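You operate a simulated robot arm through the tools that you are given. There is no shell and no other tool.

You are at the controls of a simulated two-armed robot. One attempt, no reset.

Task
Swap the chamber's float for the one that the density plate names.
Fine: old float to the float row; end cap back on and locked. Set down upright: end cap, spare float.

Only the result counts: the job must be done as asked and must still hold three seconds after the hand-in. Knocking over, shifting, dropping, spilling or breaking anything else fails it. Lids that push on must go on centred and level and be pressed home; caps that screw on are set level and turned clockwise until they are tight.

Robot
Two 7-joint arms with two-finger parallel grippers on one trunk that stands fixed in place. Base frame: the origin is at the foot of the trunk, x ahead of it, y to its left, z up; the work surface is at about z = 0.75. Units: m, degrees, N and s.
The left shoulder is at [0.08, 0.131, 0.947], the right one opposite. With the tool pointing down near the work surface each hand reaches from about 0.4 to 0.86 m from the base axis, measured 20 degrees to its own side. Payload 1.57 kg a hand.
The TCP of each hand is the grasp point between the finger pads, 0.03 m short of the fingertips. In the tool frame z runs along the fingers and y along their closing line. Largest opening 0.11 m; finger width 0.024, thickness 0.012; the body of the gripper, 0.048 by 0.112 m, starts 0.078 m behind the TCP.
Orientation is that of the tool frame in the base frame, as a unit quaternion [x, y, z, w]. With the fingers straight down and closing along the base's y, the tool's x points along the base's -x, its y along +y and its z along -z.

Tools
- The arms move only by the tool jog_arm. It takes "left_series", "right_series" or both (then of equal length, played together; a hand with none holds still); each is one flat list of numbers, 6 for each row, row after row: the shift along the tool's x, y, z in mm, then the turn, a rotation vector about the tool's x, y, z in degrees. In form: [x, y, z, ax, ay, az, x, y, z, ax, ay, az, ...]. A call has 1 to 20 rows; each row shifts and turns the commanded pose from where the row before left it, along the tool's axes as they then stand. "left_gripper" and "right_gripper" are, for a hand that has rows, the opening, from 0 (shut) to 1 (fully open), set as the call begins (left out, the last holds). Rows are played at 5 a second. More than 0.05 m and 8.6 degrees between two rows, or a gripper value outside its range, and nothing of the call is played. A pose out of reach is approached as far as the arm can. The call stops where the force on the tool passes 90 N (or 10 N more than at its start, if that is more) or the arm is blocked; 0.2 s more then pass. The fingers move at their own pace (about 0.108 m/s each) and stop on an object; they squeeze with about 40 N. The grip force told is the motor's: it shows also when the fingers shut on nothing. Time passes only in rows, and 0.2 s behind the last, so rows that do not move let the fingers close. It gives the time, the measured TCP pose, the force on the tool (base axes), the opening and the grip force at its end, in the units of the frame above (readings bear some noise), with the torque about the TCP (base axes, N m) and any sound that the robot's microphone picked up, and new pictures: "pictures" is both (left out), scene, wrist or none (wrist: the cameras of the hands that moved).
- Cameras (640 x 400 px; columns grow to the right, rows downward): "scene" is now at [-0.0492, -0.0004, 1.4173]; the picture's right is [-0.06, -1.00, 0.00], its down [-0.51, 0.03, -0.86] and it looks along [0.86, -0.05, -0.51] (base axes); focal length 318 px, centre (320, 200). "left" rides on the left gripper at [0.07, -0.016, -0.141] in its tool frame; the picture's right is [0.23, 0.97, 0.00], its down [-0.85, 0.20, -0.48] and it looks along [-0.47, 0.11, 0.88] (tool axes); focal length 222 px, centre (320, 200). "right" rides on the right gripper at [0.07, 0.016, -0.141] in its tool frame; the picture's right is [-0.23, 0.97, 0.00], its down [-0.86, -0.20, -0.48] and it looks along [-0.47, -0.11, 0.88] (tool axes); focal length 222 px, centre (320, 200).
- turn_head(pan, tilt): turns the head with the scene camera to pan (to the left, within 109 degrees either way) and tilt (down, from -29 to 69), counted from straight ahead of the robot. It gives what a move gives, and a new picture of the scene camera.
- locate(camera, pixels): for up to 12 pixels [column, row] of the newest picture of that camera ("zoom" is the newest enlarged one), the place [x, y, z] in the base frame of the surface seen there, good to about 0.003 m, but the place of the scene camera against the robot may be out by one fixed shift of up to 0.012 m in any direction. The clock stands still meanwhile.
- inspect(camera, box): a new picture of the part [left, top, right, bottom] of that camera's present view, enlarged. The clock stands still meanwhile.
- close_job(): hands the job in; it is judged then, once.

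Leave the grippers open and the arms clear of the work at the hand-in unless told otherwise.

The tools are called after "Request:" by a JSON object that holds its "api" and its "payload". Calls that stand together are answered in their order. jog_arm: Moves the arms, as the interface text tells. Its arguments: {"type":"object","properties":{"left_series":{"type":"array","items":{"type":"number"}},"left_gripper":{"type":"number"},"right_series":{"type":"array","items":{"type":"number"}},"right_gripper":{"type":"number"},"pictures":{"type":"string","enum":["both","scene","wrist","none"]}},"required":[]} The other tools are called the same way: turn_head (pan, tilt) turns the head that bears the scene camera; locate (camera, pixels) gives the place of the surface under pixels of a picture; inspect (camera, box) takes an enlarged picture of a part of a camera's view; close_job () hands the job in.

At the start:

```text
clock: 0.0
left_tcp_pos: [0.4997, 0.1103, 1.1462]
left_tcp_rot: [0.0, 1.0, 0.0, 0.0]
left_contact_force: [0.3, -0.6, 0.2]
left_moment: [0.01, -0.03, 0.0]
left_finger_gap: 0.1098
left_gripper_force: 0.0
right_tcp_pos: [0.5146, -0.3258, 1.2323]
right_tcp_rot: [0.0, 1.0, 0.0, 0.0]
right_contact_force: [0.7, -0.2, -1.0]
right_moment: [0.01, 0.05, -0.01]
right_finger_gap: 0.1101
right_gripper_force: 0.1
head pan, tilt: [-3.6, 31.0]
```

scene: 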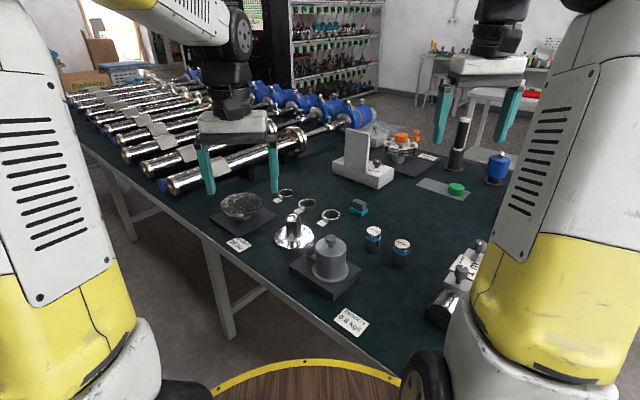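
right: 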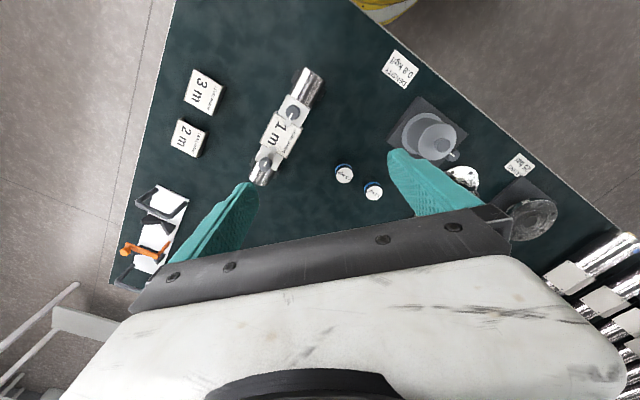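
left: 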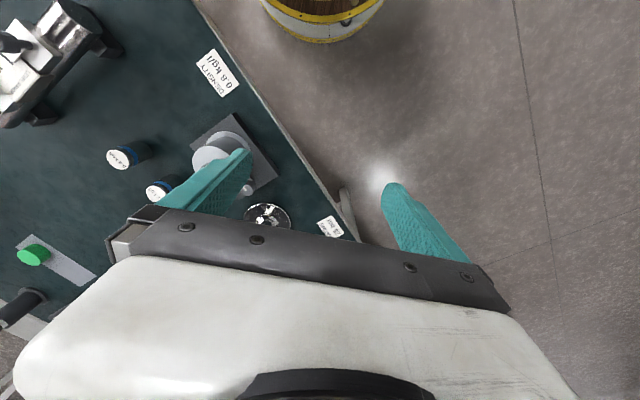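

I see a bench with a density plate near (348,320), a grey capped object on a black pad near (330,265), and small blue/white cylinders near (373,240) and (400,252). I'll enlarge these parts to read them.

Request:
{"api": "inspect", "payload": {"camera": "scene", "box": [200, 170, 420, 340]}}

Request:
{"api": "inspect", "payload": {"camera": "right", "box": [320, 40, 560, 240]}}

Request:
{"api": "inspect", "payload": {"camera": "right", "box": [120, 40, 360, 300]}}

Request:
{"api": "inspect", "payload": {"camera": "scene", "box": [320, 90, 540, 240]}}

Request:
{"api": "turn_head", "payload": {"pan": -25, "tilt": 45}}

```text
2.35 times, centred on (310, 255) of scene
```

zoom: 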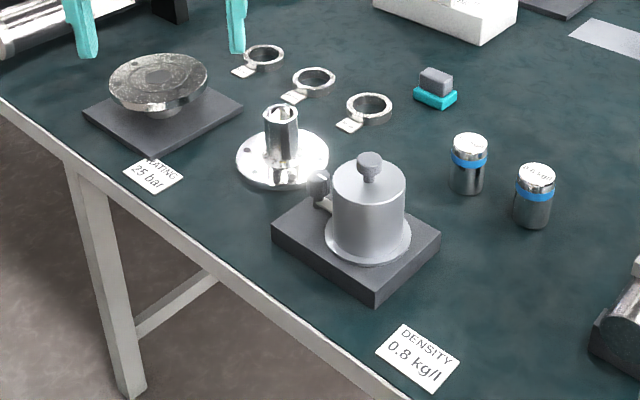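

```text
2.00 times, centred on (440, 140) of right
```

zoom: 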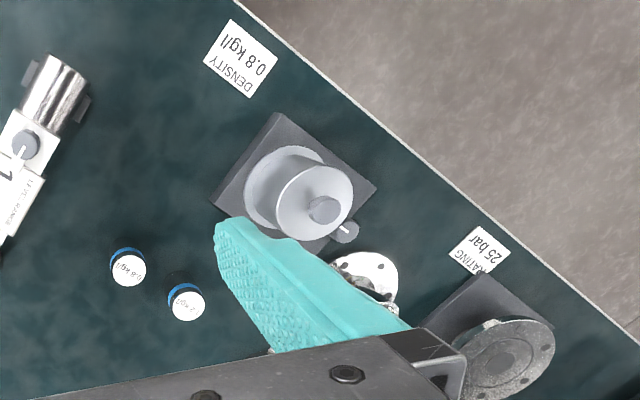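

```text
1.54 times, centred on (240, 170) of right
```

zoom: 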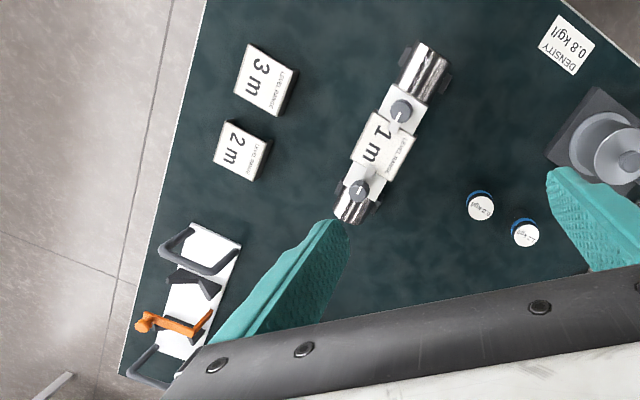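

```text
2.67 times, centred on (430, 165) of scene
```

zoom: 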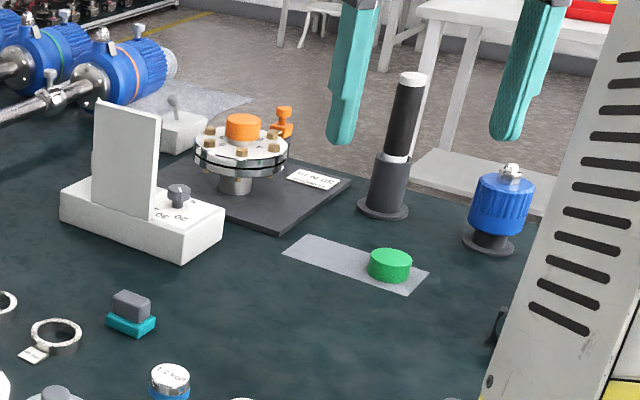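

```text
clock: 0.8
left_tcp_pos: [0.5015, 0.1101, 1.1466]
left_tcp_rot: [0.0, 1.0, 0.0, 0.0]
left_contact_force: [0.3, 0.0, -0.6]
left_moment: [-0.02, -0.03, 0.0]
left_finger_gap: 0.1101
left_gripper_force: 0.1
right_tcp_pos: [0.5147, -0.3264, 1.2336]
right_tcp_rot: [-0.001, 1.0, -0.001, 0.0]
right_contact_force: [-0.2, 0.3, -0.3]
right_moment: [-0.01, 0.02, -0.03]
right_finger_gap: 0.1103
right_gripper_force: 0.0
head pan, tilt: [-25.0, 45.0]
```

scene: 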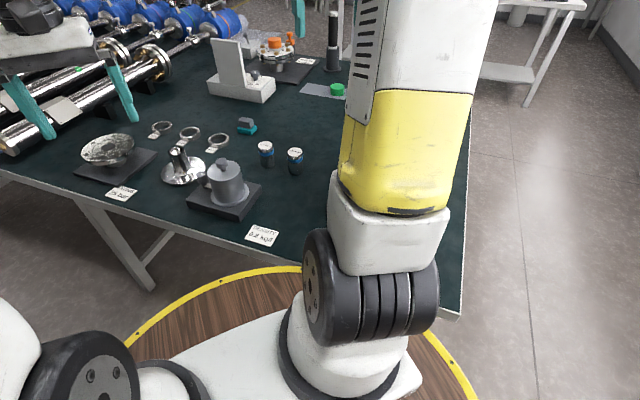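

The two small cylinders carry labels like "0.8 kg/l"; the grey canister looks like the chamber. I'll turn the head to centre on it and look closer.

Request:
{"api": "turn_head", "payload": {"pan": -5, "tilt": 50}}

Request:
{"api": "inspect", "payload": {"camera": "scene", "box": [270, 100, 410, 200]}}

Request:
{"api": "inspect", "payload": {"camera": "left", "box": [0, 0, 300, 240]}}

Request:
{"api": "inspect", "payload": {"camera": "right", "box": [330, 150, 390, 205]}}

```text
clock: 1.7
left_tcp_pos: [0.5005, 0.1108, 1.1461]
left_tcp_rot: [0.0, 1.0, -0.001, -0.001]
left_contact_force: [0.0, 0.0, -0.3]
left_moment: [-0.01, -0.01, 0.02]
left_finger_gap: 0.11
left_gripper_force: 0.1
right_tcp_pos: [0.5144, -0.3252, 1.2328]
right_tcp_rot: [-0.001, 1.0, 0.0, 0.0]
right_contact_force: [-0.3, 0.0, 1.2]
right_moment: [-0.02, 0.02, 0.02]
right_finger_gap: 0.1101
right_gripper_force: 0.1
head pan, tilt: [-5.0, 50.0]
```

scene: 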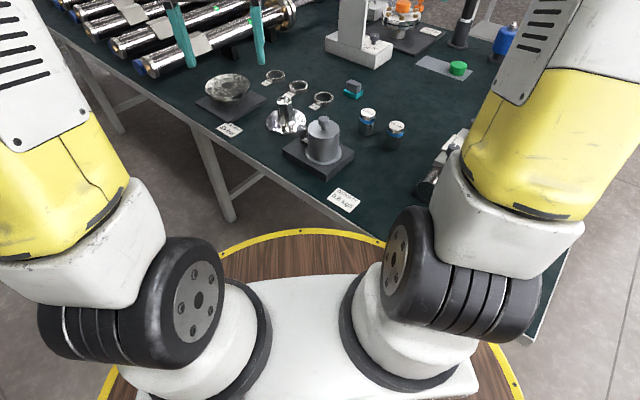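

```text
4.00 times, centred on (340, 150) of scene
```

zoom: 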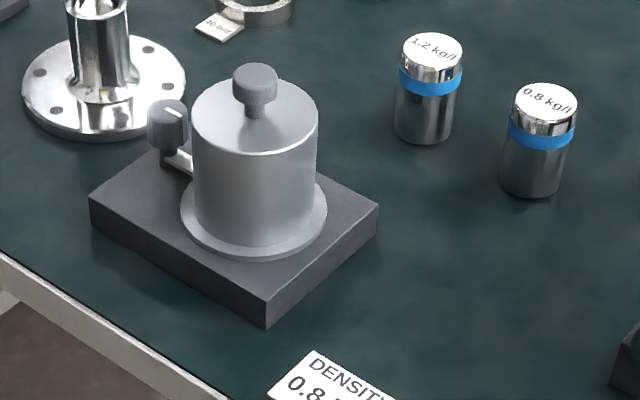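

```text
1.67 times, centred on (150, 120) of left
```

zoom: 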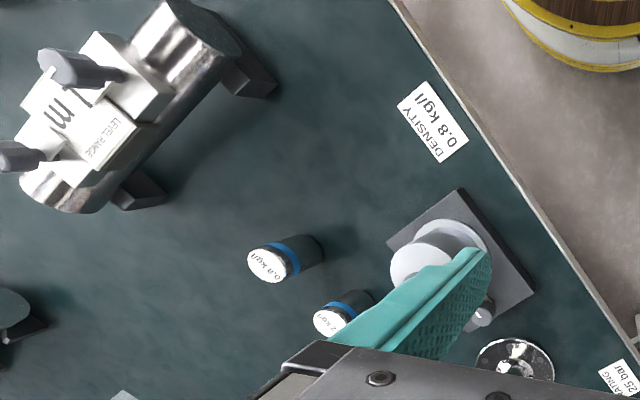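

```text
7.27 times, centred on (360, 178) of right
```

zoom: 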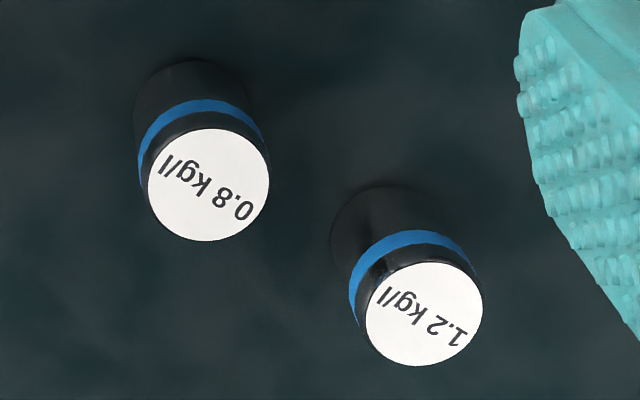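

The plate reads 0.8 kg/l; the floats in the row are 1.2 and 0.8. I'll locate the main parts: cap knob, cap rim, flange, lock knob, base, floats.

Request:
{"api": "locate", "payload": {"camera": "zoom", "pixels": [[320, 200]]}}

Request:
{"api": "inspect", "payload": {"camera": "scene", "box": [270, 90, 430, 190]}}

```text
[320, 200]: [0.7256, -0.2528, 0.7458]
```

```text
4.00 times, centred on (350, 140) of scene
```

zoom: 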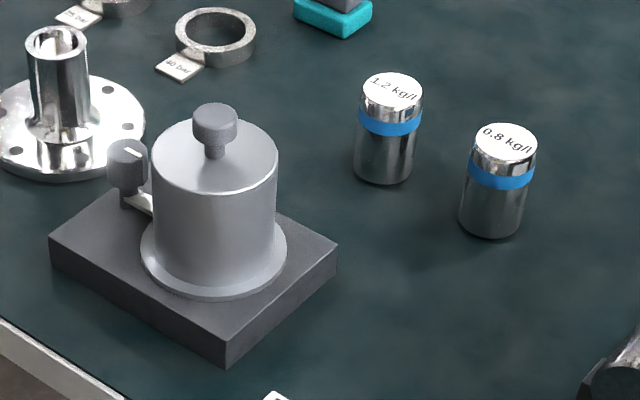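

Now locating points on this zoom: cap knob top, cap edges, flange, lock knob, base corners, float tops and feet.

Request:
{"api": "locate", "payload": {"camera": "zoom", "pixels": [[214, 112], [155, 160], [275, 170], [215, 188], [240, 290], [127, 150], [140, 203], [50, 240], [226, 345], [337, 245], [390, 91], [506, 143]]}}

Request:
{"api": "locate", "payload": {"camera": "zoom", "pixels": [[366, 92], [420, 95], [475, 145], [537, 148], [383, 184], [490, 237], [212, 50], [60, 45], [335, 30], [60, 155], [195, 120], [238, 125]]}}

```text
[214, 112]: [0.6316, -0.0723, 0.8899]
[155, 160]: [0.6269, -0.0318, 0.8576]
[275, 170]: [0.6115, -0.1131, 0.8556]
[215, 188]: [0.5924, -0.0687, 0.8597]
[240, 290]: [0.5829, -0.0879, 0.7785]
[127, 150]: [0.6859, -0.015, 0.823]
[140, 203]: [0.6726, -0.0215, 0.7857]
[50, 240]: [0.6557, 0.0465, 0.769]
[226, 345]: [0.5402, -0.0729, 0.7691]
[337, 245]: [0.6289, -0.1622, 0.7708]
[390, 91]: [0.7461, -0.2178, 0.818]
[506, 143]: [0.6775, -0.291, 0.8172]
```

```text
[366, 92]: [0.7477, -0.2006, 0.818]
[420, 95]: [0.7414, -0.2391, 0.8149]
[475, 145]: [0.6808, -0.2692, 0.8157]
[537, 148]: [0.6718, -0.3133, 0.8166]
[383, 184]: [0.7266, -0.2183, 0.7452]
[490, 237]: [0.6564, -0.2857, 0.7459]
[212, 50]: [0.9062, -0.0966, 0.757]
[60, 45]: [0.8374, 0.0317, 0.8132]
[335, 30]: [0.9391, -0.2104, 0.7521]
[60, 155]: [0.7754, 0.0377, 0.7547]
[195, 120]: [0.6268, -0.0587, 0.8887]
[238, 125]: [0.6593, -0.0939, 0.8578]
```

The chamber stands at about (0.63,-0.073), cap top z≈0.858, knob top ≈0.89; floats are ~0.042 wide and 0.07 tall at (0.746,-0.218) and (0.677,-0.291). I'll bring the left hand over the chamber for a closer view of the lock.

Request:
{"api": "jog_arm", "payload": {"left_series": [-5, -30, 20, 0, 0, 0, -5, -30, 20, 0, 0, 0, -5, -30, 20, 0, 0, 0, -5, -30, 20, 0, 0, 0, -5, -30, 20, 0, 0, 0, 0, 0, 0, 0, 0, 0]}}

Request:
{"api": "inspect", "payload": {"camera": "left", "box": [200, 80, 440, 230]}}

```text
clock: 3.1
left_tcp_pos: [0.5253, -0.0413, 1.0464]
left_tcp_rot: [0.0, 1.0, 0.0, 0.0]
left_contact_force: [0.4, -0.8, 0.5]
left_moment: [-0.01, -0.01, 0.02]
left_finger_gap: 0.1101
left_gripper_force: 0.1
right_tcp_pos: [0.5154, -0.3243, 1.2322]
right_tcp_rot: [-0.002, 1.0, 0.001, 0.0]
right_contact_force: [-0.2, 0.0, 0.3]
right_moment: [0.02, -0.04, -0.01]
right_finger_gap: 0.1102
right_gripper_force: 0.0
head pan, tilt: [-5.0, 50.0]
```

scene: 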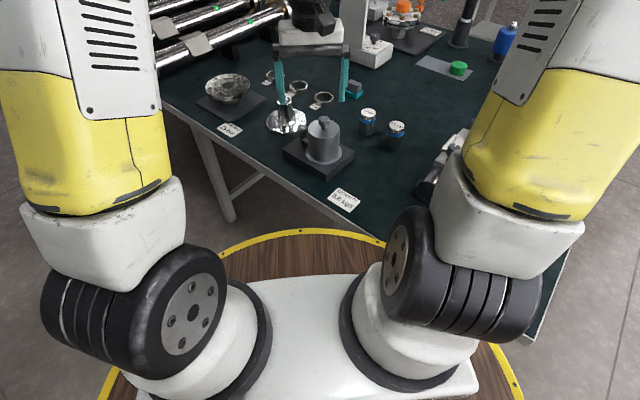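
left: 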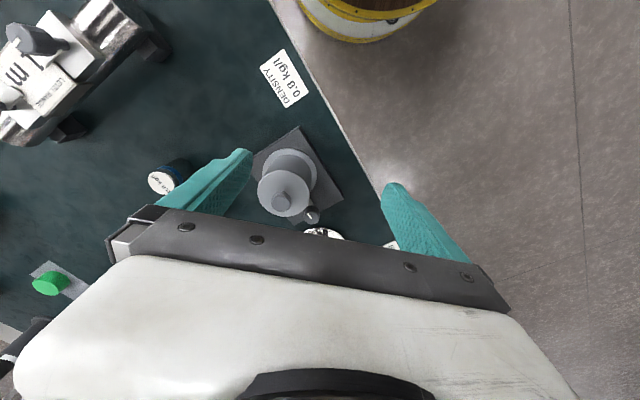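

```text
2.67 times, centred on (320, 155) of left
```

zoom: 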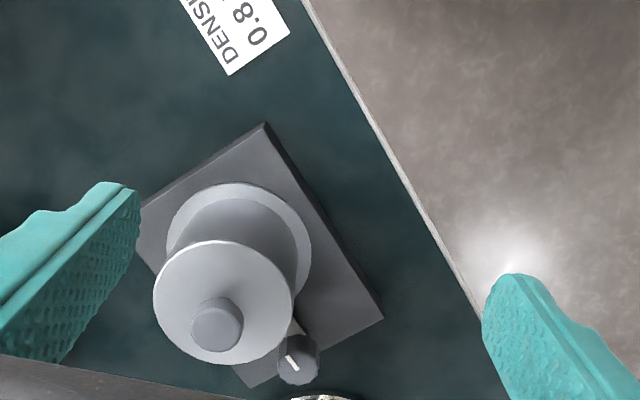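

The lock knob (white mark on top) sits beside the cap at about (310,215) in the left picture. I'll move the left hand forward and lower to see it better.

Request:
{"api": "jog_arm", "payload": {"left_series": [-25, 3, 15, 0, 0, 0, -25, 3, 15, 0, 0, 0, -25, 3, 15, 0, 0, 0, -15, 3, 5, 0, 0, 0, 0, 0, 0, 0, 0, 0]}}

Request:
{"api": "inspect", "payload": {"camera": "left", "box": [220, 40, 420, 240]}}

```text
clock: 4.3
left_tcp_pos: [0.6155, -0.0289, 0.9939]
left_tcp_rot: [0.0, 1.0, 0.0, 0.0]
left_contact_force: [-0.4, -0.7, 0.1]
left_moment: [0.0, -0.01, 0.01]
left_finger_gap: 0.1097
left_gripper_force: 0.1
right_tcp_pos: [0.5151, -0.3257, 1.2322]
right_tcp_rot: [-0.001, 1.0, 0.0, 0.001]
right_contact_force: [-0.1, -0.5, -0.4]
right_moment: [-0.03, 0.01, 0.03]
right_finger_gap: 0.1099
right_gripper_force: 0.0
head pan, tilt: [-5.0, 50.0]
```

scene: 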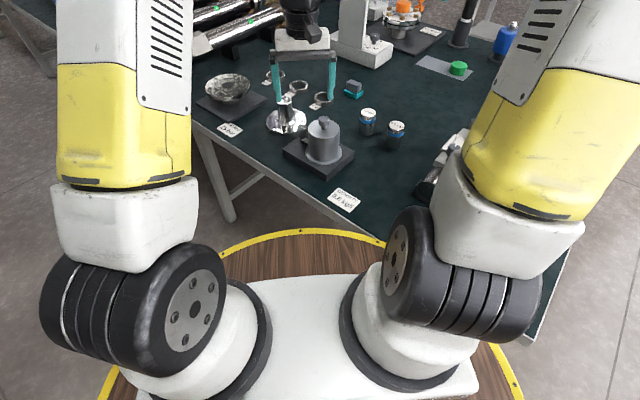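
left: 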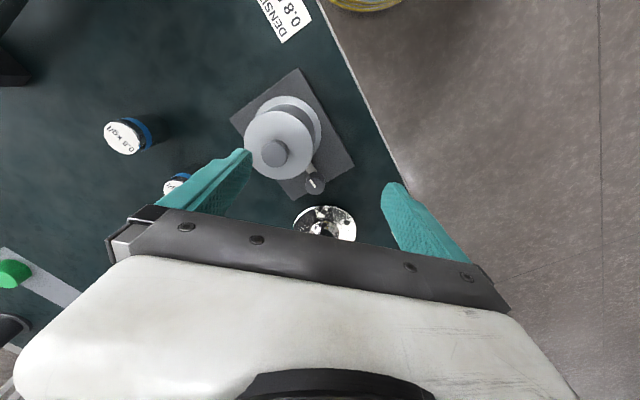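

```text
2.00 times, centred on (320, 140) of left
```

zoom: 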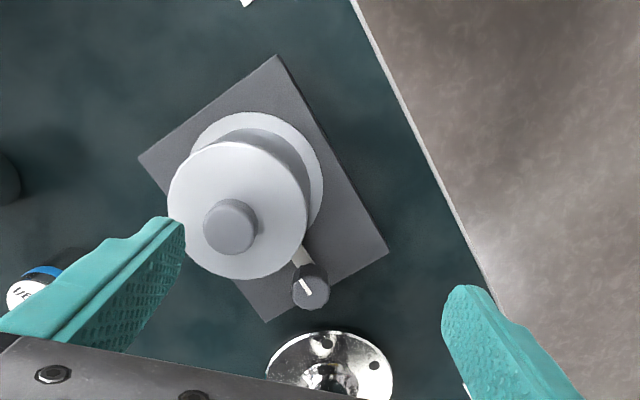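

I want a tighter look at the cap and latch from both cameras.

Request:
{"api": "inspect", "payload": {"camera": "left", "box": [285, 150, 345, 200]}}

Request:
{"api": "inspect", "payload": {"camera": "scene", "box": [290, 108, 350, 176]}}

Request:
{"api": "inspect", "payload": {"camera": "right", "box": [380, 80, 480, 180]}}

```text
8.00 times, centred on (315, 175) of left
```

zoom: 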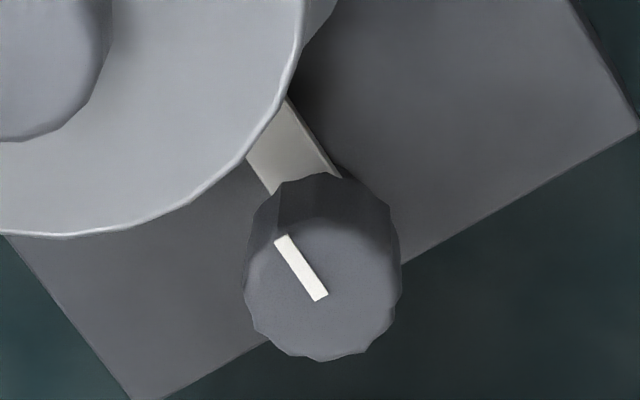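

```text
5.88 times, centred on (320, 142) of scene
```

zoom: 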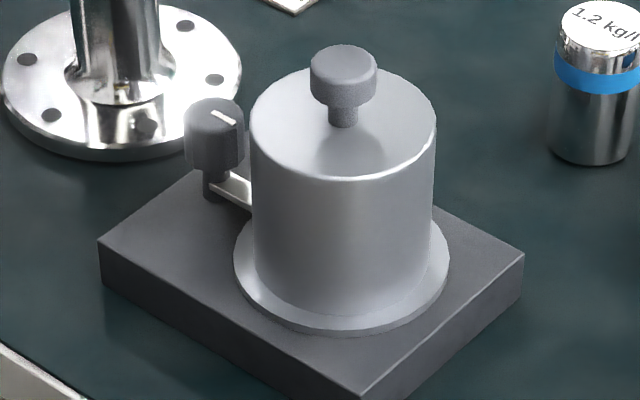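

```text
4.00 times, centred on (430, 130) of right
```

zoom: 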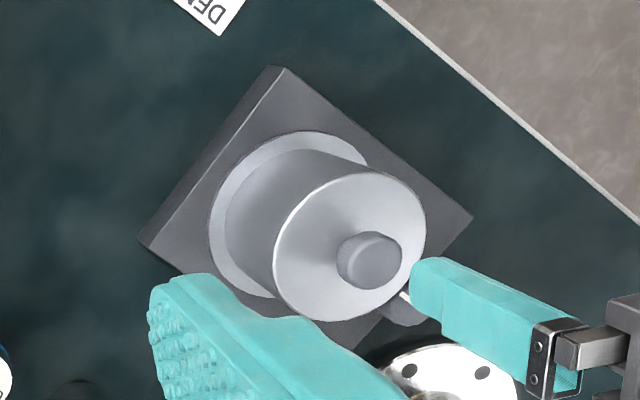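

The end cap is a bell with a bottom flange, held by a latch tongue under the dark lock knob. I'll locate knob and cap points with the left wrist camera (no fixed shift there).

Request:
{"api": "locate", "payload": {"camera": "left", "pixels": [[315, 183], [306, 184], [324, 184], [315, 176], [315, 192], [275, 153], [246, 150], [312, 150], [278, 178], [290, 113], [313, 120], [308, 165]]}}

Request:
{"api": "locate", "payload": {"camera": "left", "pixels": [[298, 70], [232, 120], [353, 166], [295, 201], [125, 137], [106, 135], [143, 135], [230, 60], [340, 130], [400, 188], [268, 150], [316, 165]]}}

Request:
{"api": "inspect", "payload": {"camera": "left", "box": [220, 90, 340, 210]}}

```text
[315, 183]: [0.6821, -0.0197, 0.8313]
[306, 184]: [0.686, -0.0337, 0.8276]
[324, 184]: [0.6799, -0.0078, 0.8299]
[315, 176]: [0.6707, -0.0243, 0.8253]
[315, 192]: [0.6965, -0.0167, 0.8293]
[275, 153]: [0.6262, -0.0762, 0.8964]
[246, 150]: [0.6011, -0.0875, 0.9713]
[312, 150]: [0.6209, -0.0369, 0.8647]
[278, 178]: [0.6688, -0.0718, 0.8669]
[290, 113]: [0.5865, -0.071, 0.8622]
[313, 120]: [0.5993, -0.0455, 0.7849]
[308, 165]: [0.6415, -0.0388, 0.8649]
```

```text
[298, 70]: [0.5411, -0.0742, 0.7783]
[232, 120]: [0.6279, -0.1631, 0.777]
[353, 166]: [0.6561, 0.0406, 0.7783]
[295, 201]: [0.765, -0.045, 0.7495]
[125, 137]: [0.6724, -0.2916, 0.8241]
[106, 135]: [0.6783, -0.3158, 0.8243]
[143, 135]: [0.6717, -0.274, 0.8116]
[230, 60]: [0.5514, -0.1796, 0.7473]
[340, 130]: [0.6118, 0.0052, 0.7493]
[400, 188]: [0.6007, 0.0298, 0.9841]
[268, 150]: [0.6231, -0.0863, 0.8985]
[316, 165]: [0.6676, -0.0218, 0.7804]
```

```text
3.33 times, centred on (280, 150) of left
```

zoom: 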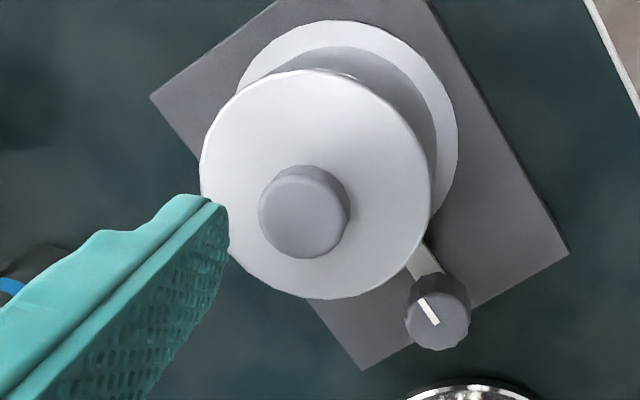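

Base-frame fixes: lock knob centre ≈(0.682,-0.020), top z≈0.830; cap axis ≈(0.629,-0.076). I'll set the left gripper to a narrow opening and move above the lock knob.

Request:
{"api": "jog_arm", "payload": {"left_series": [-23, 3, 0, 0, 0, 0, -23, 3, 0, 0, 0, 0, -22, 3, 20, 0, 0, 0, 0, 0, 40, 0, 0, 0, 0, 0, 30, 0, 0, 0, 0, 0, 0, 0, 0, 0], "left_gripper": 0.42}}

Request:
{"api": "inspect", "payload": {"camera": "left", "box": [220, 80, 420, 240]}}

Request:
{"api": "inspect", "payload": {"camera": "scene", "box": [270, 80, 370, 180]}}

```text
clock: 5.7
left_tcp_pos: [0.6842, -0.019, 0.9052]
left_tcp_rot: [0.0, 1.0, 0.0, 0.0]
left_contact_force: [0.4, 0.3, 0.1]
left_moment: [0.0, -0.02, -0.02]
left_finger_gap: 0.046
left_gripper_force: 0.1
right_tcp_pos: [0.5145, -0.3262, 1.232]
right_tcp_rot: [-0.001, 1.0, 0.0, -0.001]
right_contact_force: [0.8, 0.1, 0.0]
right_moment: [0.02, 0.01, -0.04]
right_finger_gap: 0.1099
right_gripper_force: 0.1
head pan, tilt: [-5.0, 50.0]
```

scene: 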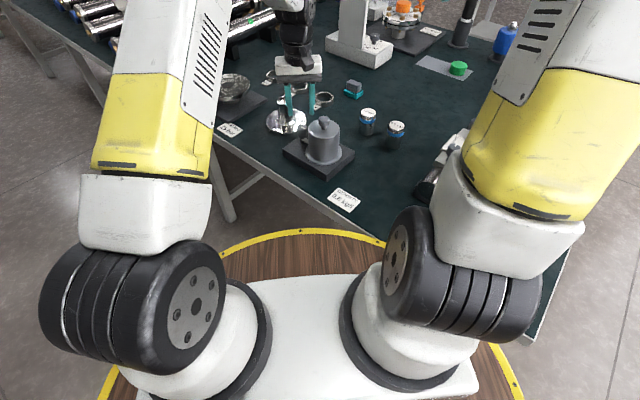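
left: 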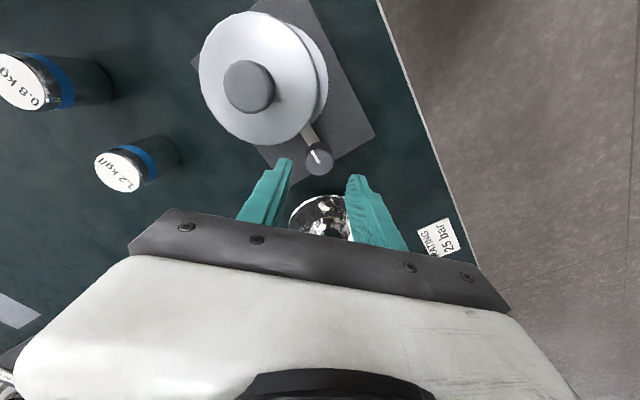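

```text
2.50 times, centred on (320, 160) of left
```

zoom: 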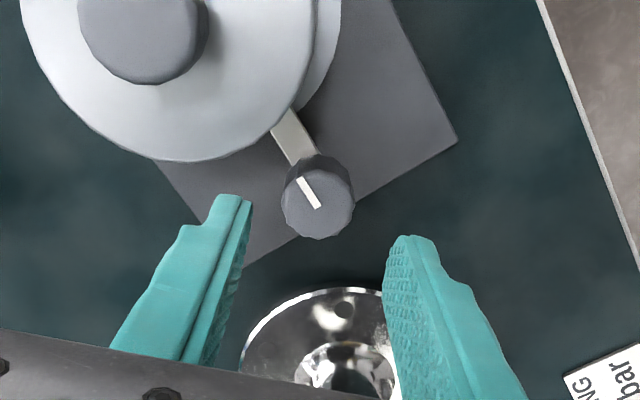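

```text
4.00 times, centred on (320, 130) of scene
```

zoom: 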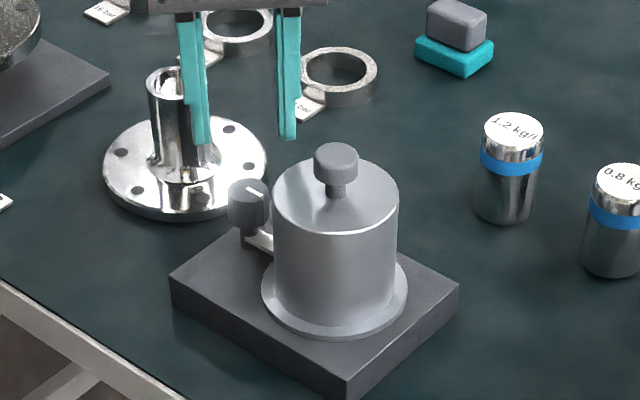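

Locating the lock knob again from this closer left view, around (320,159), and its lower edge.

Request:
{"api": "locate", "payload": {"camera": "zoom", "pixels": [[240, 105]]}}

Request:
{"api": "locate", "payload": {"camera": "left", "pixels": [[319, 159], [309, 160], [330, 160], [320, 153], [320, 167], [311, 137], [313, 149], [249, 86], [316, 155], [228, 86], [271, 86], [249, 108]]}}

```text
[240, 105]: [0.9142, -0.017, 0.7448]
```

```text
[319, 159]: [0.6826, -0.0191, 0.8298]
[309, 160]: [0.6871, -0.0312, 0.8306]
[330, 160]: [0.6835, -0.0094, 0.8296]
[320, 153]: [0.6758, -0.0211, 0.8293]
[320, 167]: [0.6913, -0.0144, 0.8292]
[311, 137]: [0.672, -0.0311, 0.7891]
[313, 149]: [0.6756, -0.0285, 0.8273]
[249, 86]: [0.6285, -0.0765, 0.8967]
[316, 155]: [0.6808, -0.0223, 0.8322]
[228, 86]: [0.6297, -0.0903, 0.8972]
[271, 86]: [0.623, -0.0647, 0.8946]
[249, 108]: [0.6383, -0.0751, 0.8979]
```

Knob centre ≈(0.684,-0.020), top 0.830, matching the TCP at (0.684,-0.019). I'll descend 67 mm and close on it.

Request:
{"api": "jog_arm", "payload": {"left_series": [0, 0, 20, 0, 0, 0, 0, 0, 20, 0, 0, 0, 0, 0, 15, 0, 0, 0, 0, 0, 12, 0, 0, 0, 0, 0, 0, 0, 0, 0]}}

Request:
{"api": "jog_arm", "payload": {"left_series": [0, 0, 0, 0, 0, 0, 0, 0, 0, 0, 0, 0, 0, 0, 0, 0, 0, 0], "left_gripper": 0}}

Request:
{"api": "inspect", "payload": {"camera": "left", "box": [220, 80, 420, 240]}}

Request:
{"api": "inspect", "payload": {"camera": "scene", "box": [270, 80, 370, 180]}}

```text
clock: 6.9
left_tcp_pos: [0.684, -0.0191, 0.8384]
left_tcp_rot: [0.001, 1.0, 0.0, 0.0]
left_contact_force: [-0.8, -0.5, 0.5]
left_moment: [0.03, -0.01, 0.01]
left_finger_gap: 0.0463
left_gripper_force: 0.2
right_tcp_pos: [0.5144, -0.3249, 1.2335]
right_tcp_rot: [-0.002, 1.0, 0.0, 0.0]
right_contact_force: [-0.6, -1.9, -0.6]
right_moment: [0.02, 0.0, 0.02]
right_finger_gap: 0.1098
right_gripper_force: 0.0
head pan, tilt: [-5.0, 50.0]
```

scene: 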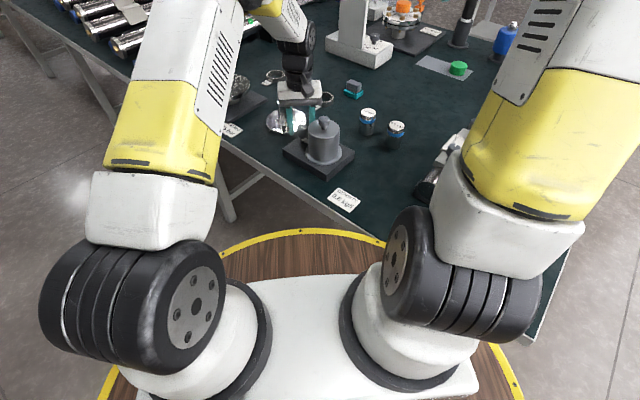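
left: 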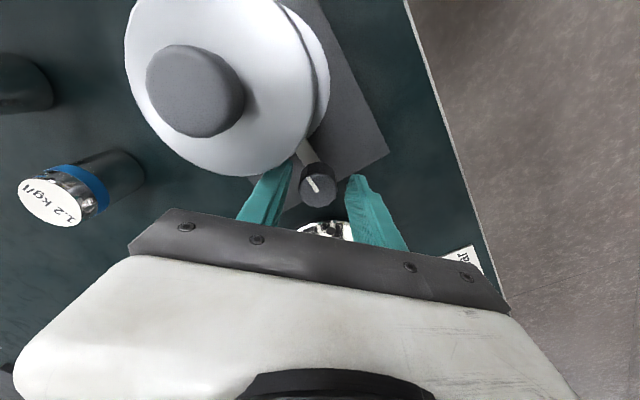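

```text
clock: 7.7
left_tcp_pos: [0.6837, -0.0207, 0.8397]
left_tcp_rot: [0.0, 1.0, 0.0, 0.0]
left_contact_force: [0.9, -5.6, -3.5]
left_moment: [0.34, -0.42, -0.01]
left_finger_gap: 0.0296
left_gripper_force: 39.3
right_tcp_pos: [0.5147, -0.3265, 1.2327]
right_tcp_rot: [0.0, 1.0, 0.0, 0.0]
right_contact_force: [0.1, -0.1, -0.8]
right_moment: [0.01, 0.02, 0.01]
right_finger_gap: 0.1099
right_gripper_force: 0.0
head pan, tilt: [-5.0, 50.0]
```

scene: 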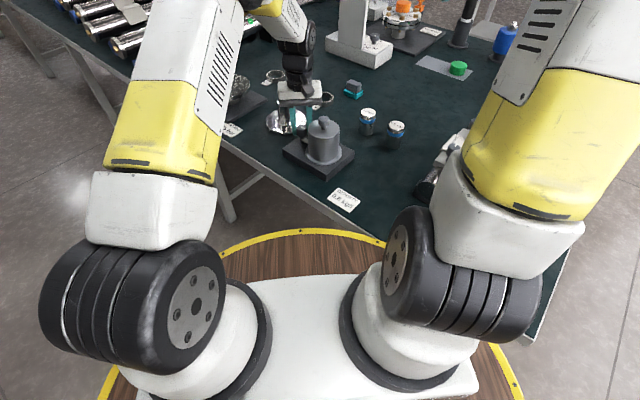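
left: 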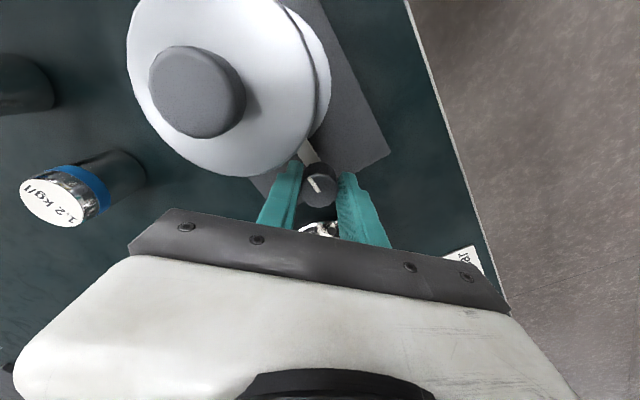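

```text
2.50 times, centred on (320, 160) of left
```

zoom: 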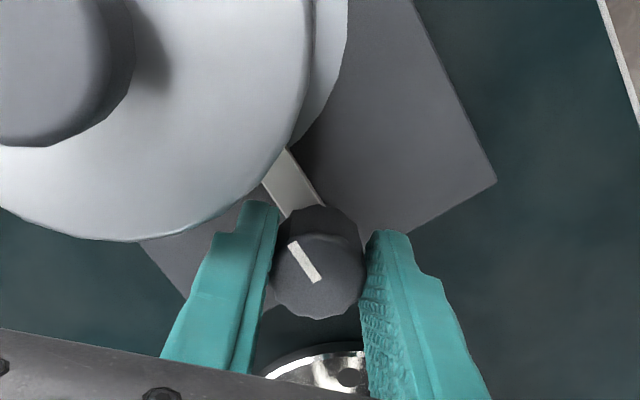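

```text
4.00 times, centred on (320, 130) of scene
```

zoom: 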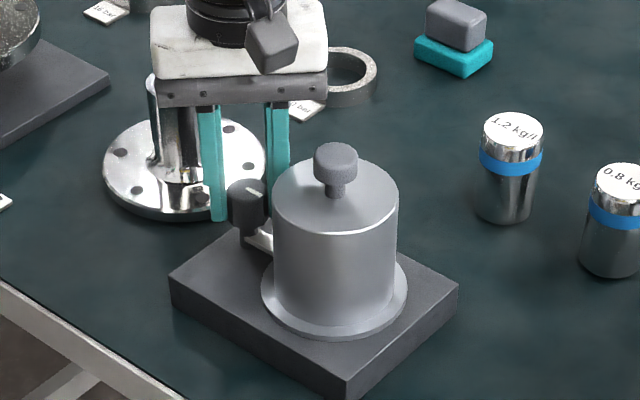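

The fingers hold the lock knob (gap 0.0296), with a small sideways force, so I'll ease 1.5 mm toward -y and try 15 degrees counterclockwise.

Request:
{"api": "jog_arm", "payload": {"left_series": [0, -1.5, 0, 0, 0, 0, 0, 0, 0, 0, 0, -5, 0, 0, 0, 0, 0, -5, 0, 0, 0, 0, 0, -5, 0, 0, 0, 0, 0, 0], "pictures": "wrist"}}

Request:
{"api": "inspect", "payload": {"camera": "left", "box": [220, 80, 420, 240]}}

```text
clock: 8.9
left_tcp_pos: [0.6831, -0.0208, 0.8388]
left_tcp_rot: [-0.132, 0.991, -0.001, 0.0]
left_contact_force: [-0.5, 2.9, 2.1]
left_moment: [-0.31, -0.01, -0.58]
left_finger_gap: 0.0295
left_gripper_force: 39.2
right_tcp_pos: [0.5139, -0.3254, 1.2323]
right_tcp_rot: [0.0, 1.0, 0.0, -0.001]
right_contact_force: [0.2, 1.1, 0.0]
right_moment: [-0.01, -0.02, 0.02]
right_finger_gap: 0.1099
right_gripper_force: 0.0
head pan, tilt: [-5.0, 50.0]
```

left: 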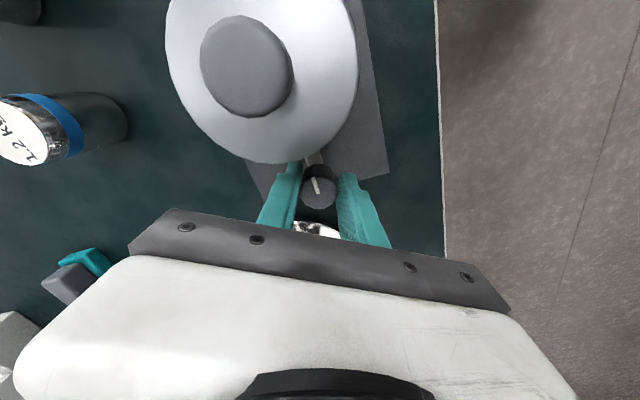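

```text
2.50 times, centred on (320, 160) of left
```

zoom: 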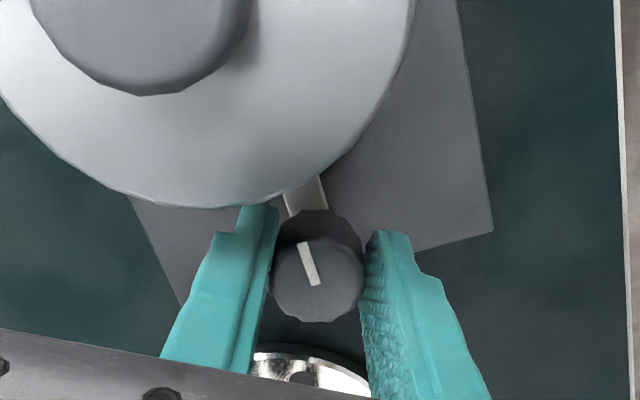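

The knob did not turn counterclockwise (mark slid within the fingers, torque -0.58 N m). So it turns clockwise; I'll turn 30 degrees the other way and check.

Request:
{"api": "jog_arm", "payload": {"left_series": [0, 0, 0, 0, 0, 5, 0, 0, 0, 0, 0, 5, 0, 0, 0, 0, 0, 5, 0, 0, 0, 0, 0, 5, 0, 0, 0, 0, 0, 5, 0, 0, 0, 0, 0, 5, 0, 0, 0, 0, 0, 0], "pictures": "wrist"}}

Request:
{"api": "inspect", "payload": {"camera": "left", "box": [220, 80, 420, 240]}}

```text
clock: 10.5
left_tcp_pos: [0.6829, -0.0191, 0.8385]
left_tcp_rot: [0.13, 0.992, 0.002, -0.001]
left_contact_force: [-7.5, 18.6, 10.5]
left_moment: [0.2, 0.68, 0.05]
left_finger_gap: 0.0298
left_gripper_force: 39.1
right_tcp_pos: [0.5143, -0.3261, 1.233]
right_tcp_rot: [-0.001, 1.0, -0.001, 0.001]
right_contact_force: [-0.2, 0.2, -0.5]
right_moment: [-0.03, -0.01, -0.01]
right_finger_gap: 0.1101
right_gripper_force: 0.0
head pan, tilt: [-5.0, 50.0]
```

left: 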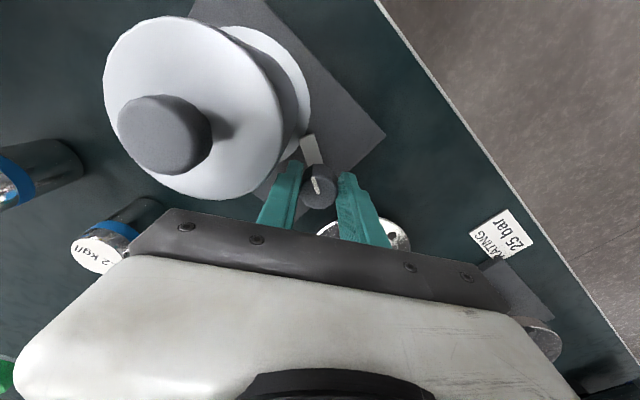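

```text
2.50 times, centred on (320, 160) of left
```

zoom: 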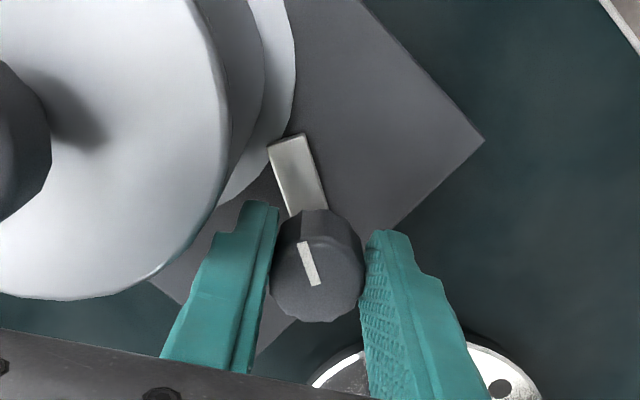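

It turns clockwise, tongue swinging off the flange. Side force 19 N shows I'm off the pivot; I'll ease toward it (tool x +2, y +2.5 mm) and turn 30 more degrees.

Request:
{"api": "jog_arm", "payload": {"left_series": [2, 2.5, 0, 0, 0, 0, 0, 0, 0, 0, 0, 5, 0, 0, 0, 0, 0, 5, 0, 0, 0, 0, 0, 5, 0, 0, 0, 0, 0, 5, 0, 0, 0, 0, 0, 5, 0, 0, 0, 0, 0, 5, 0, 0, 0, 0, 0, 0], "pictures": "wrist"}}

Request:
{"api": "inspect", "payload": {"camera": "left", "box": [220, 80, 420, 240]}}

```text
clock: 12.3
left_tcp_pos: [0.6837, -0.0158, 0.8388]
left_tcp_rot: [0.383, 0.924, 0.001, 0.001]
left_contact_force: [16.2, 13.5, -8.8]
left_moment: [-0.49, -0.69, 0.08]
left_finger_gap: 0.0298
left_gripper_force: 39.6
right_tcp_pos: [0.5158, -0.3254, 1.2328]
right_tcp_rot: [-0.001, 1.0, -0.001, -0.002]
right_contact_force: [-0.5, 0.3, 0.8]
right_moment: [-0.04, 0.02, -0.03]
right_finger_gap: 0.11
right_gripper_force: 0.0
head pan, tilt: [-5.0, 50.0]
```

left: 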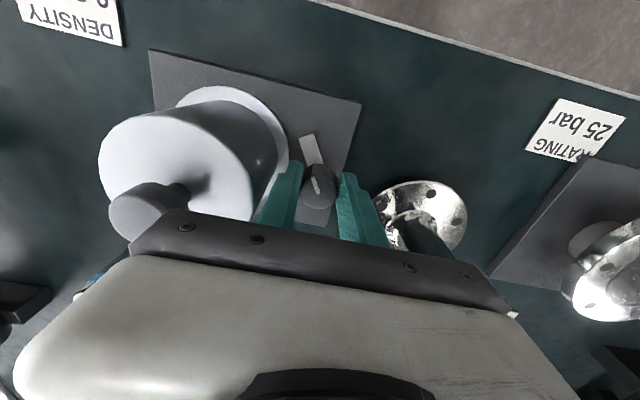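

```text
2.50 times, centred on (320, 160) of left
```

zoom: 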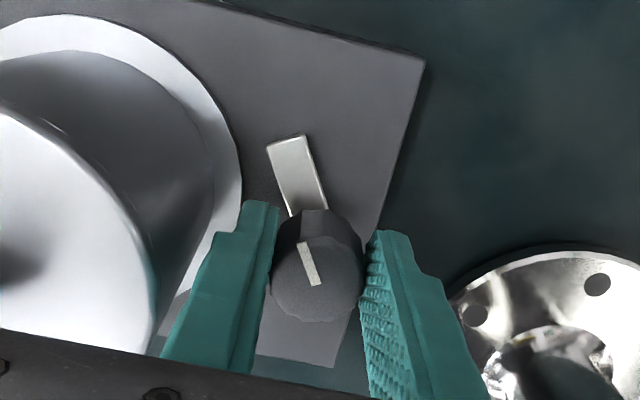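

The knob follows. The force pattern says the true pivot is about (0.6885,-0.0207), so I'll open slightly, re-centre, and grip again.

Request:
{"api": "jog_arm", "payload": {"left_series": [0, 0, 0, 0, 0, 0, -3, 1, 0, 0, 0, 0, -3, 1, 0, 0, 0, 0, 0, 0, 0, 0, 0, 0], "left_gripper": 0.37, "pictures": "wrist"}}

Request:
{"api": "inspect", "payload": {"camera": "left", "box": [220, 80, 420, 240]}}

Request:
{"api": "inspect", "payload": {"camera": "scene", "box": [270, 80, 370, 180]}}

```text
clock: 13.3
left_tcp_pos: [0.6881, -0.0202, 0.8393]
left_tcp_rot: [0.381, 0.924, -0.001, 0.001]
left_contact_force: [0.4, 0.7, -0.7]
left_moment: [0.01, 0.0, 0.0]
left_finger_gap: 0.0409
left_gripper_force: 0.1
right_tcp_pos: [0.5147, -0.325, 1.2338]
right_tcp_rot: [-0.002, 1.0, 0.0, 0.0]
right_contact_force: [0.4, -0.3, 0.3]
right_moment: [-0.02, 0.0, 0.01]
right_finger_gap: 0.1099
right_gripper_force: 0.1
head pan, tilt: [-5.0, 50.0]
```

left: 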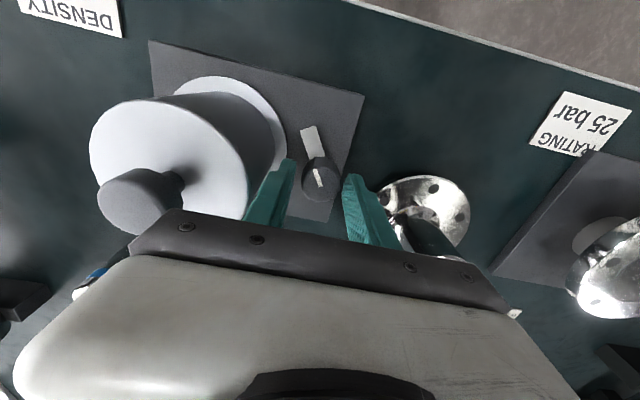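

```text
2.50 times, centred on (320, 160) of left
```

zoom: 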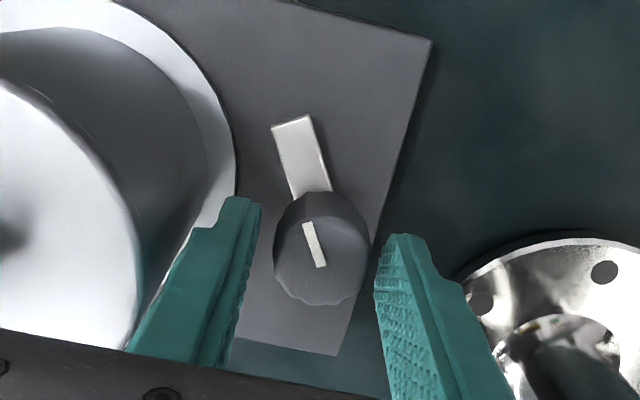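

```text
4.00 times, centred on (320, 130) of scene
```

zoom: 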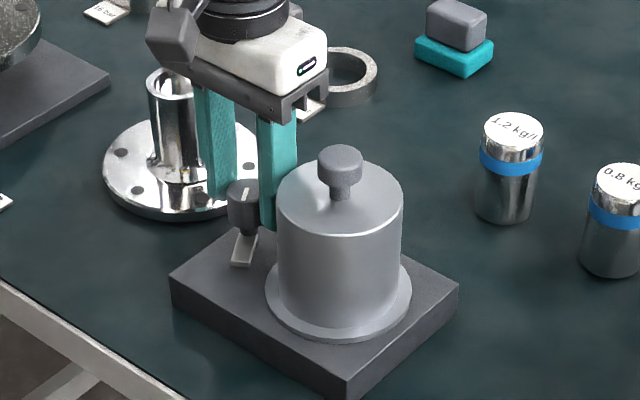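

The cap slid about 3 mm in its loose fit when a finger brushed it; the base stayed. I'll measure the knob, tongue and cap again from this view.

Request:
{"api": "locate", "payload": {"camera": "left", "pixels": [[320, 178], [305, 178], [334, 178], [320, 167], [320, 188], [312, 138], [303, 128], [313, 126], [150, 190], [275, 160], [285, 150], [255, 150]]}}

```text
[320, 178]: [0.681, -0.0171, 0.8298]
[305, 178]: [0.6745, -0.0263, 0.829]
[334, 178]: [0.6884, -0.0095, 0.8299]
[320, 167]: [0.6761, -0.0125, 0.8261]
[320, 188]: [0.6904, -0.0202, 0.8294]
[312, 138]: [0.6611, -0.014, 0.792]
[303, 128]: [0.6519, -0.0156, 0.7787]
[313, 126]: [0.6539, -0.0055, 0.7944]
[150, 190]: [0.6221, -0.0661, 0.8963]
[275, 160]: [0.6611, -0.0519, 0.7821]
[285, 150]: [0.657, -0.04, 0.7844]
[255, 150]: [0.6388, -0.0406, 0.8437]
```

The pivot is really about (0.683,-0.0185), and a thicker finger part touched the cap when aligned radially. I'll lift, re-centre, yaw 90 degrees back to a tangential grip, and turn the rest from there.

Request:
{"api": "jog_arm", "payload": {"left_series": [0, 0, -25, 0, 0, 0, 0, 0, -25, 0, 0, 0, 4.8, -2.4, 0, 0, 0, -7.5, 0, 0, 0, 0, 0, -7.5, 0, 0, 0, 0, 0, -7.5, 0, 0, 0, 0, 0, -7.5, 0, 0, 0, 0, 0, -7.5, 0, 0, 0, 0, 0, -7.5, 0, 0, 0, 0, 0, -7.5, 0, 0, 0, 0, 0, -7.5, 0, 0, 0, 0, 0, -7.5, 0, 0, 0, 0, 0, -7.5, 0, 0, 0, 0, 0, -7.5, 0, 0, 0, 0, 0, -7.5, 0, 0, 0, 0, 0, 0]}}

Request:
{"api": "inspect", "payload": {"camera": "left", "box": [220, 80, 420, 240]}}

Request:
{"api": "inspect", "payload": {"camera": "scene", "box": [270, 80, 370, 180]}}

```text
clock: 16.5
left_tcp_pos: [0.6818, -0.019, 0.8885]
left_tcp_rot: [-0.383, 0.924, 0.001, 0.0]
left_contact_force: [0.3, -0.2, -0.2]
left_moment: [0.02, -0.04, -0.02]
left_finger_gap: 0.0405
left_gripper_force: 0.1
right_tcp_pos: [0.5149, -0.3259, 1.2324]
right_tcp_rot: [-0.001, 1.0, 0.0, 0.001]
right_contact_force: [0.4, -0.4, -0.1]
right_moment: [-0.01, 0.01, 0.05]
right_finger_gap: 0.11
right_gripper_force: 0.2
head pan, tilt: [-5.0, 50.0]
```

scene: 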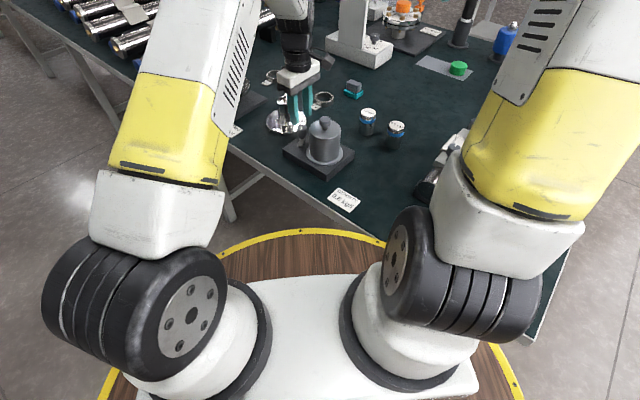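
left: 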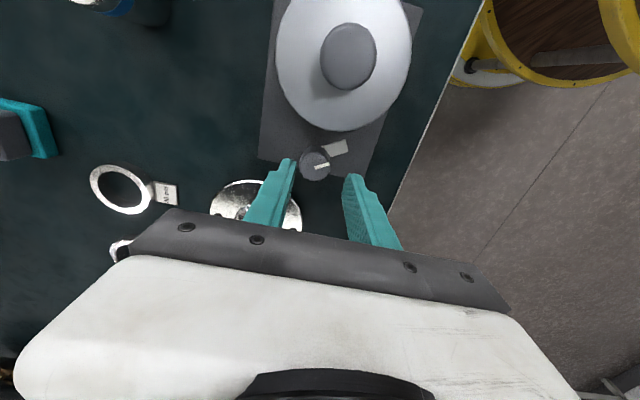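

```text
2.50 times, centred on (320, 160) of left
```

zoom: 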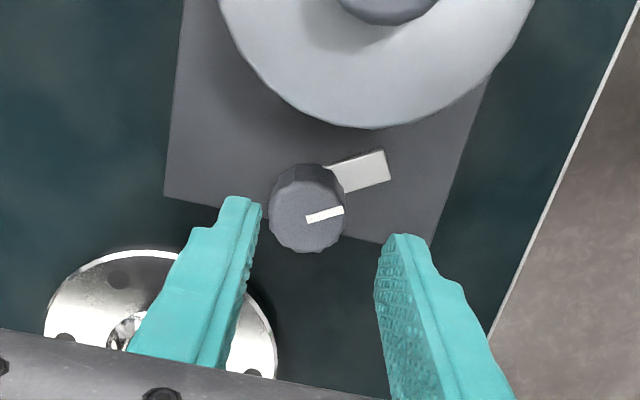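

```text
4.00 times, centred on (320, 130) of scene
```

zoom: 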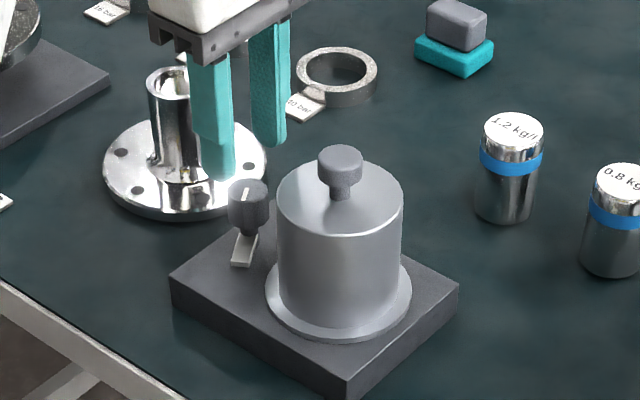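

The tongue now points nearly sideways and is clear of the flange. I'll check the knob centre once more before gripping for the final part of the turn.

Request:
{"api": "locate", "payload": {"camera": "left", "pixels": [[315, 167], [301, 165], [330, 167], [315, 157], [314, 176], [340, 148], [325, 153], [347, 150], [348, 52], [280, 60], [409, 55], [348, 130]]}}

```text
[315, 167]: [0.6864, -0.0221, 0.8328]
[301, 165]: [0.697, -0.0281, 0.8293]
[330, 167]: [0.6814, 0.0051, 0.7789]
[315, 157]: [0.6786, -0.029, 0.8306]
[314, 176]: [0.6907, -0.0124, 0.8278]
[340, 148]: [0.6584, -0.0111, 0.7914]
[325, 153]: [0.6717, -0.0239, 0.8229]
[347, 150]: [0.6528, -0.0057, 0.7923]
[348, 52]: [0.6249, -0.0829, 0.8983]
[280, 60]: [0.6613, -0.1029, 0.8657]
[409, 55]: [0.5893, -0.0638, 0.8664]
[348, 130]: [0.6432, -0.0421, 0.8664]
```

Pivot best estimate (0.685,-0.020). I'll shift slightly, go down 50 mm, grip, and then look at the force.

Request:
{"api": "jog_arm", "payload": {"left_series": [-1.5, -2.5, 0, 0, 0, 0, 0, 0, 25, 0, 0, 0, 0, 0, 25, 0, 0, 0, 0, 0, 0, 0, 0, 0], "pictures": "none"}}

Request:
{"api": "jog_arm", "payload": {"left_series": [0, 0, 0, 0, 0, 0, 0, 0, 0, 0, 0, 0, 0, 0, 0, 0, 0, 0], "left_gripper": 0, "pictures": "wrist"}}

```text
clock: 17.5
left_tcp_pos: [0.685, -0.0186, 0.8397]
left_tcp_rot: [-0.383, 0.924, 0.0, -0.001]
left_contact_force: [-0.5, 0.7, -1.1]
left_moment: [0.01, 0.03, 0.01]
left_finger_gap: 0.0408
left_gripper_force: 0.1
right_tcp_pos: [0.514, -0.3256, 1.2331]
right_tcp_rot: [0.0, 1.0, 0.0, 0.0]
right_contact_force: [-0.8, -0.7, -0.1]
right_moment: [0.01, -0.05, 0.02]
right_finger_gap: 0.11
right_gripper_force: 0.1
head pan, tilt: [-5.0, 50.0]
```

```text
clock: 18.3
left_tcp_pos: [0.6869, -0.0208, 0.8378]
left_tcp_rot: [-0.383, 0.924, 0.0, 0.002]
left_contact_force: [14.2, -9.7, -5.5]
left_moment: [0.05, -0.44, -0.01]
left_finger_gap: 0.0293
left_gripper_force: 39.3
right_tcp_pos: [0.5153, -0.3257, 1.2329]
right_tcp_rot: [-0.001, 1.0, 0.0, 0.001]
right_contact_force: [0.0, 0.7, 0.7]
right_moment: [-0.01, -0.01, 0.0]
right_finger_gap: 0.1102
right_gripper_force: 0.0
head pan, tilt: [-5.0, 50.0]
```

left: 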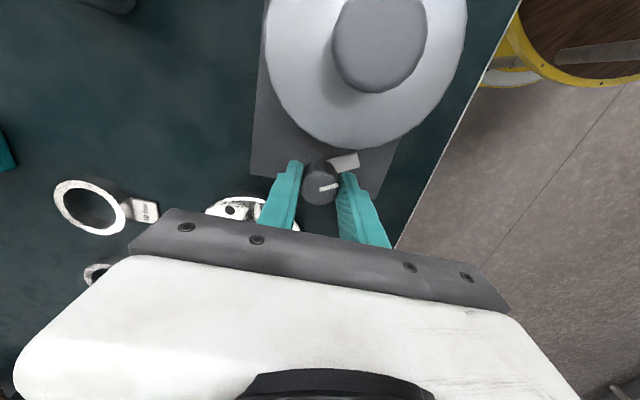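

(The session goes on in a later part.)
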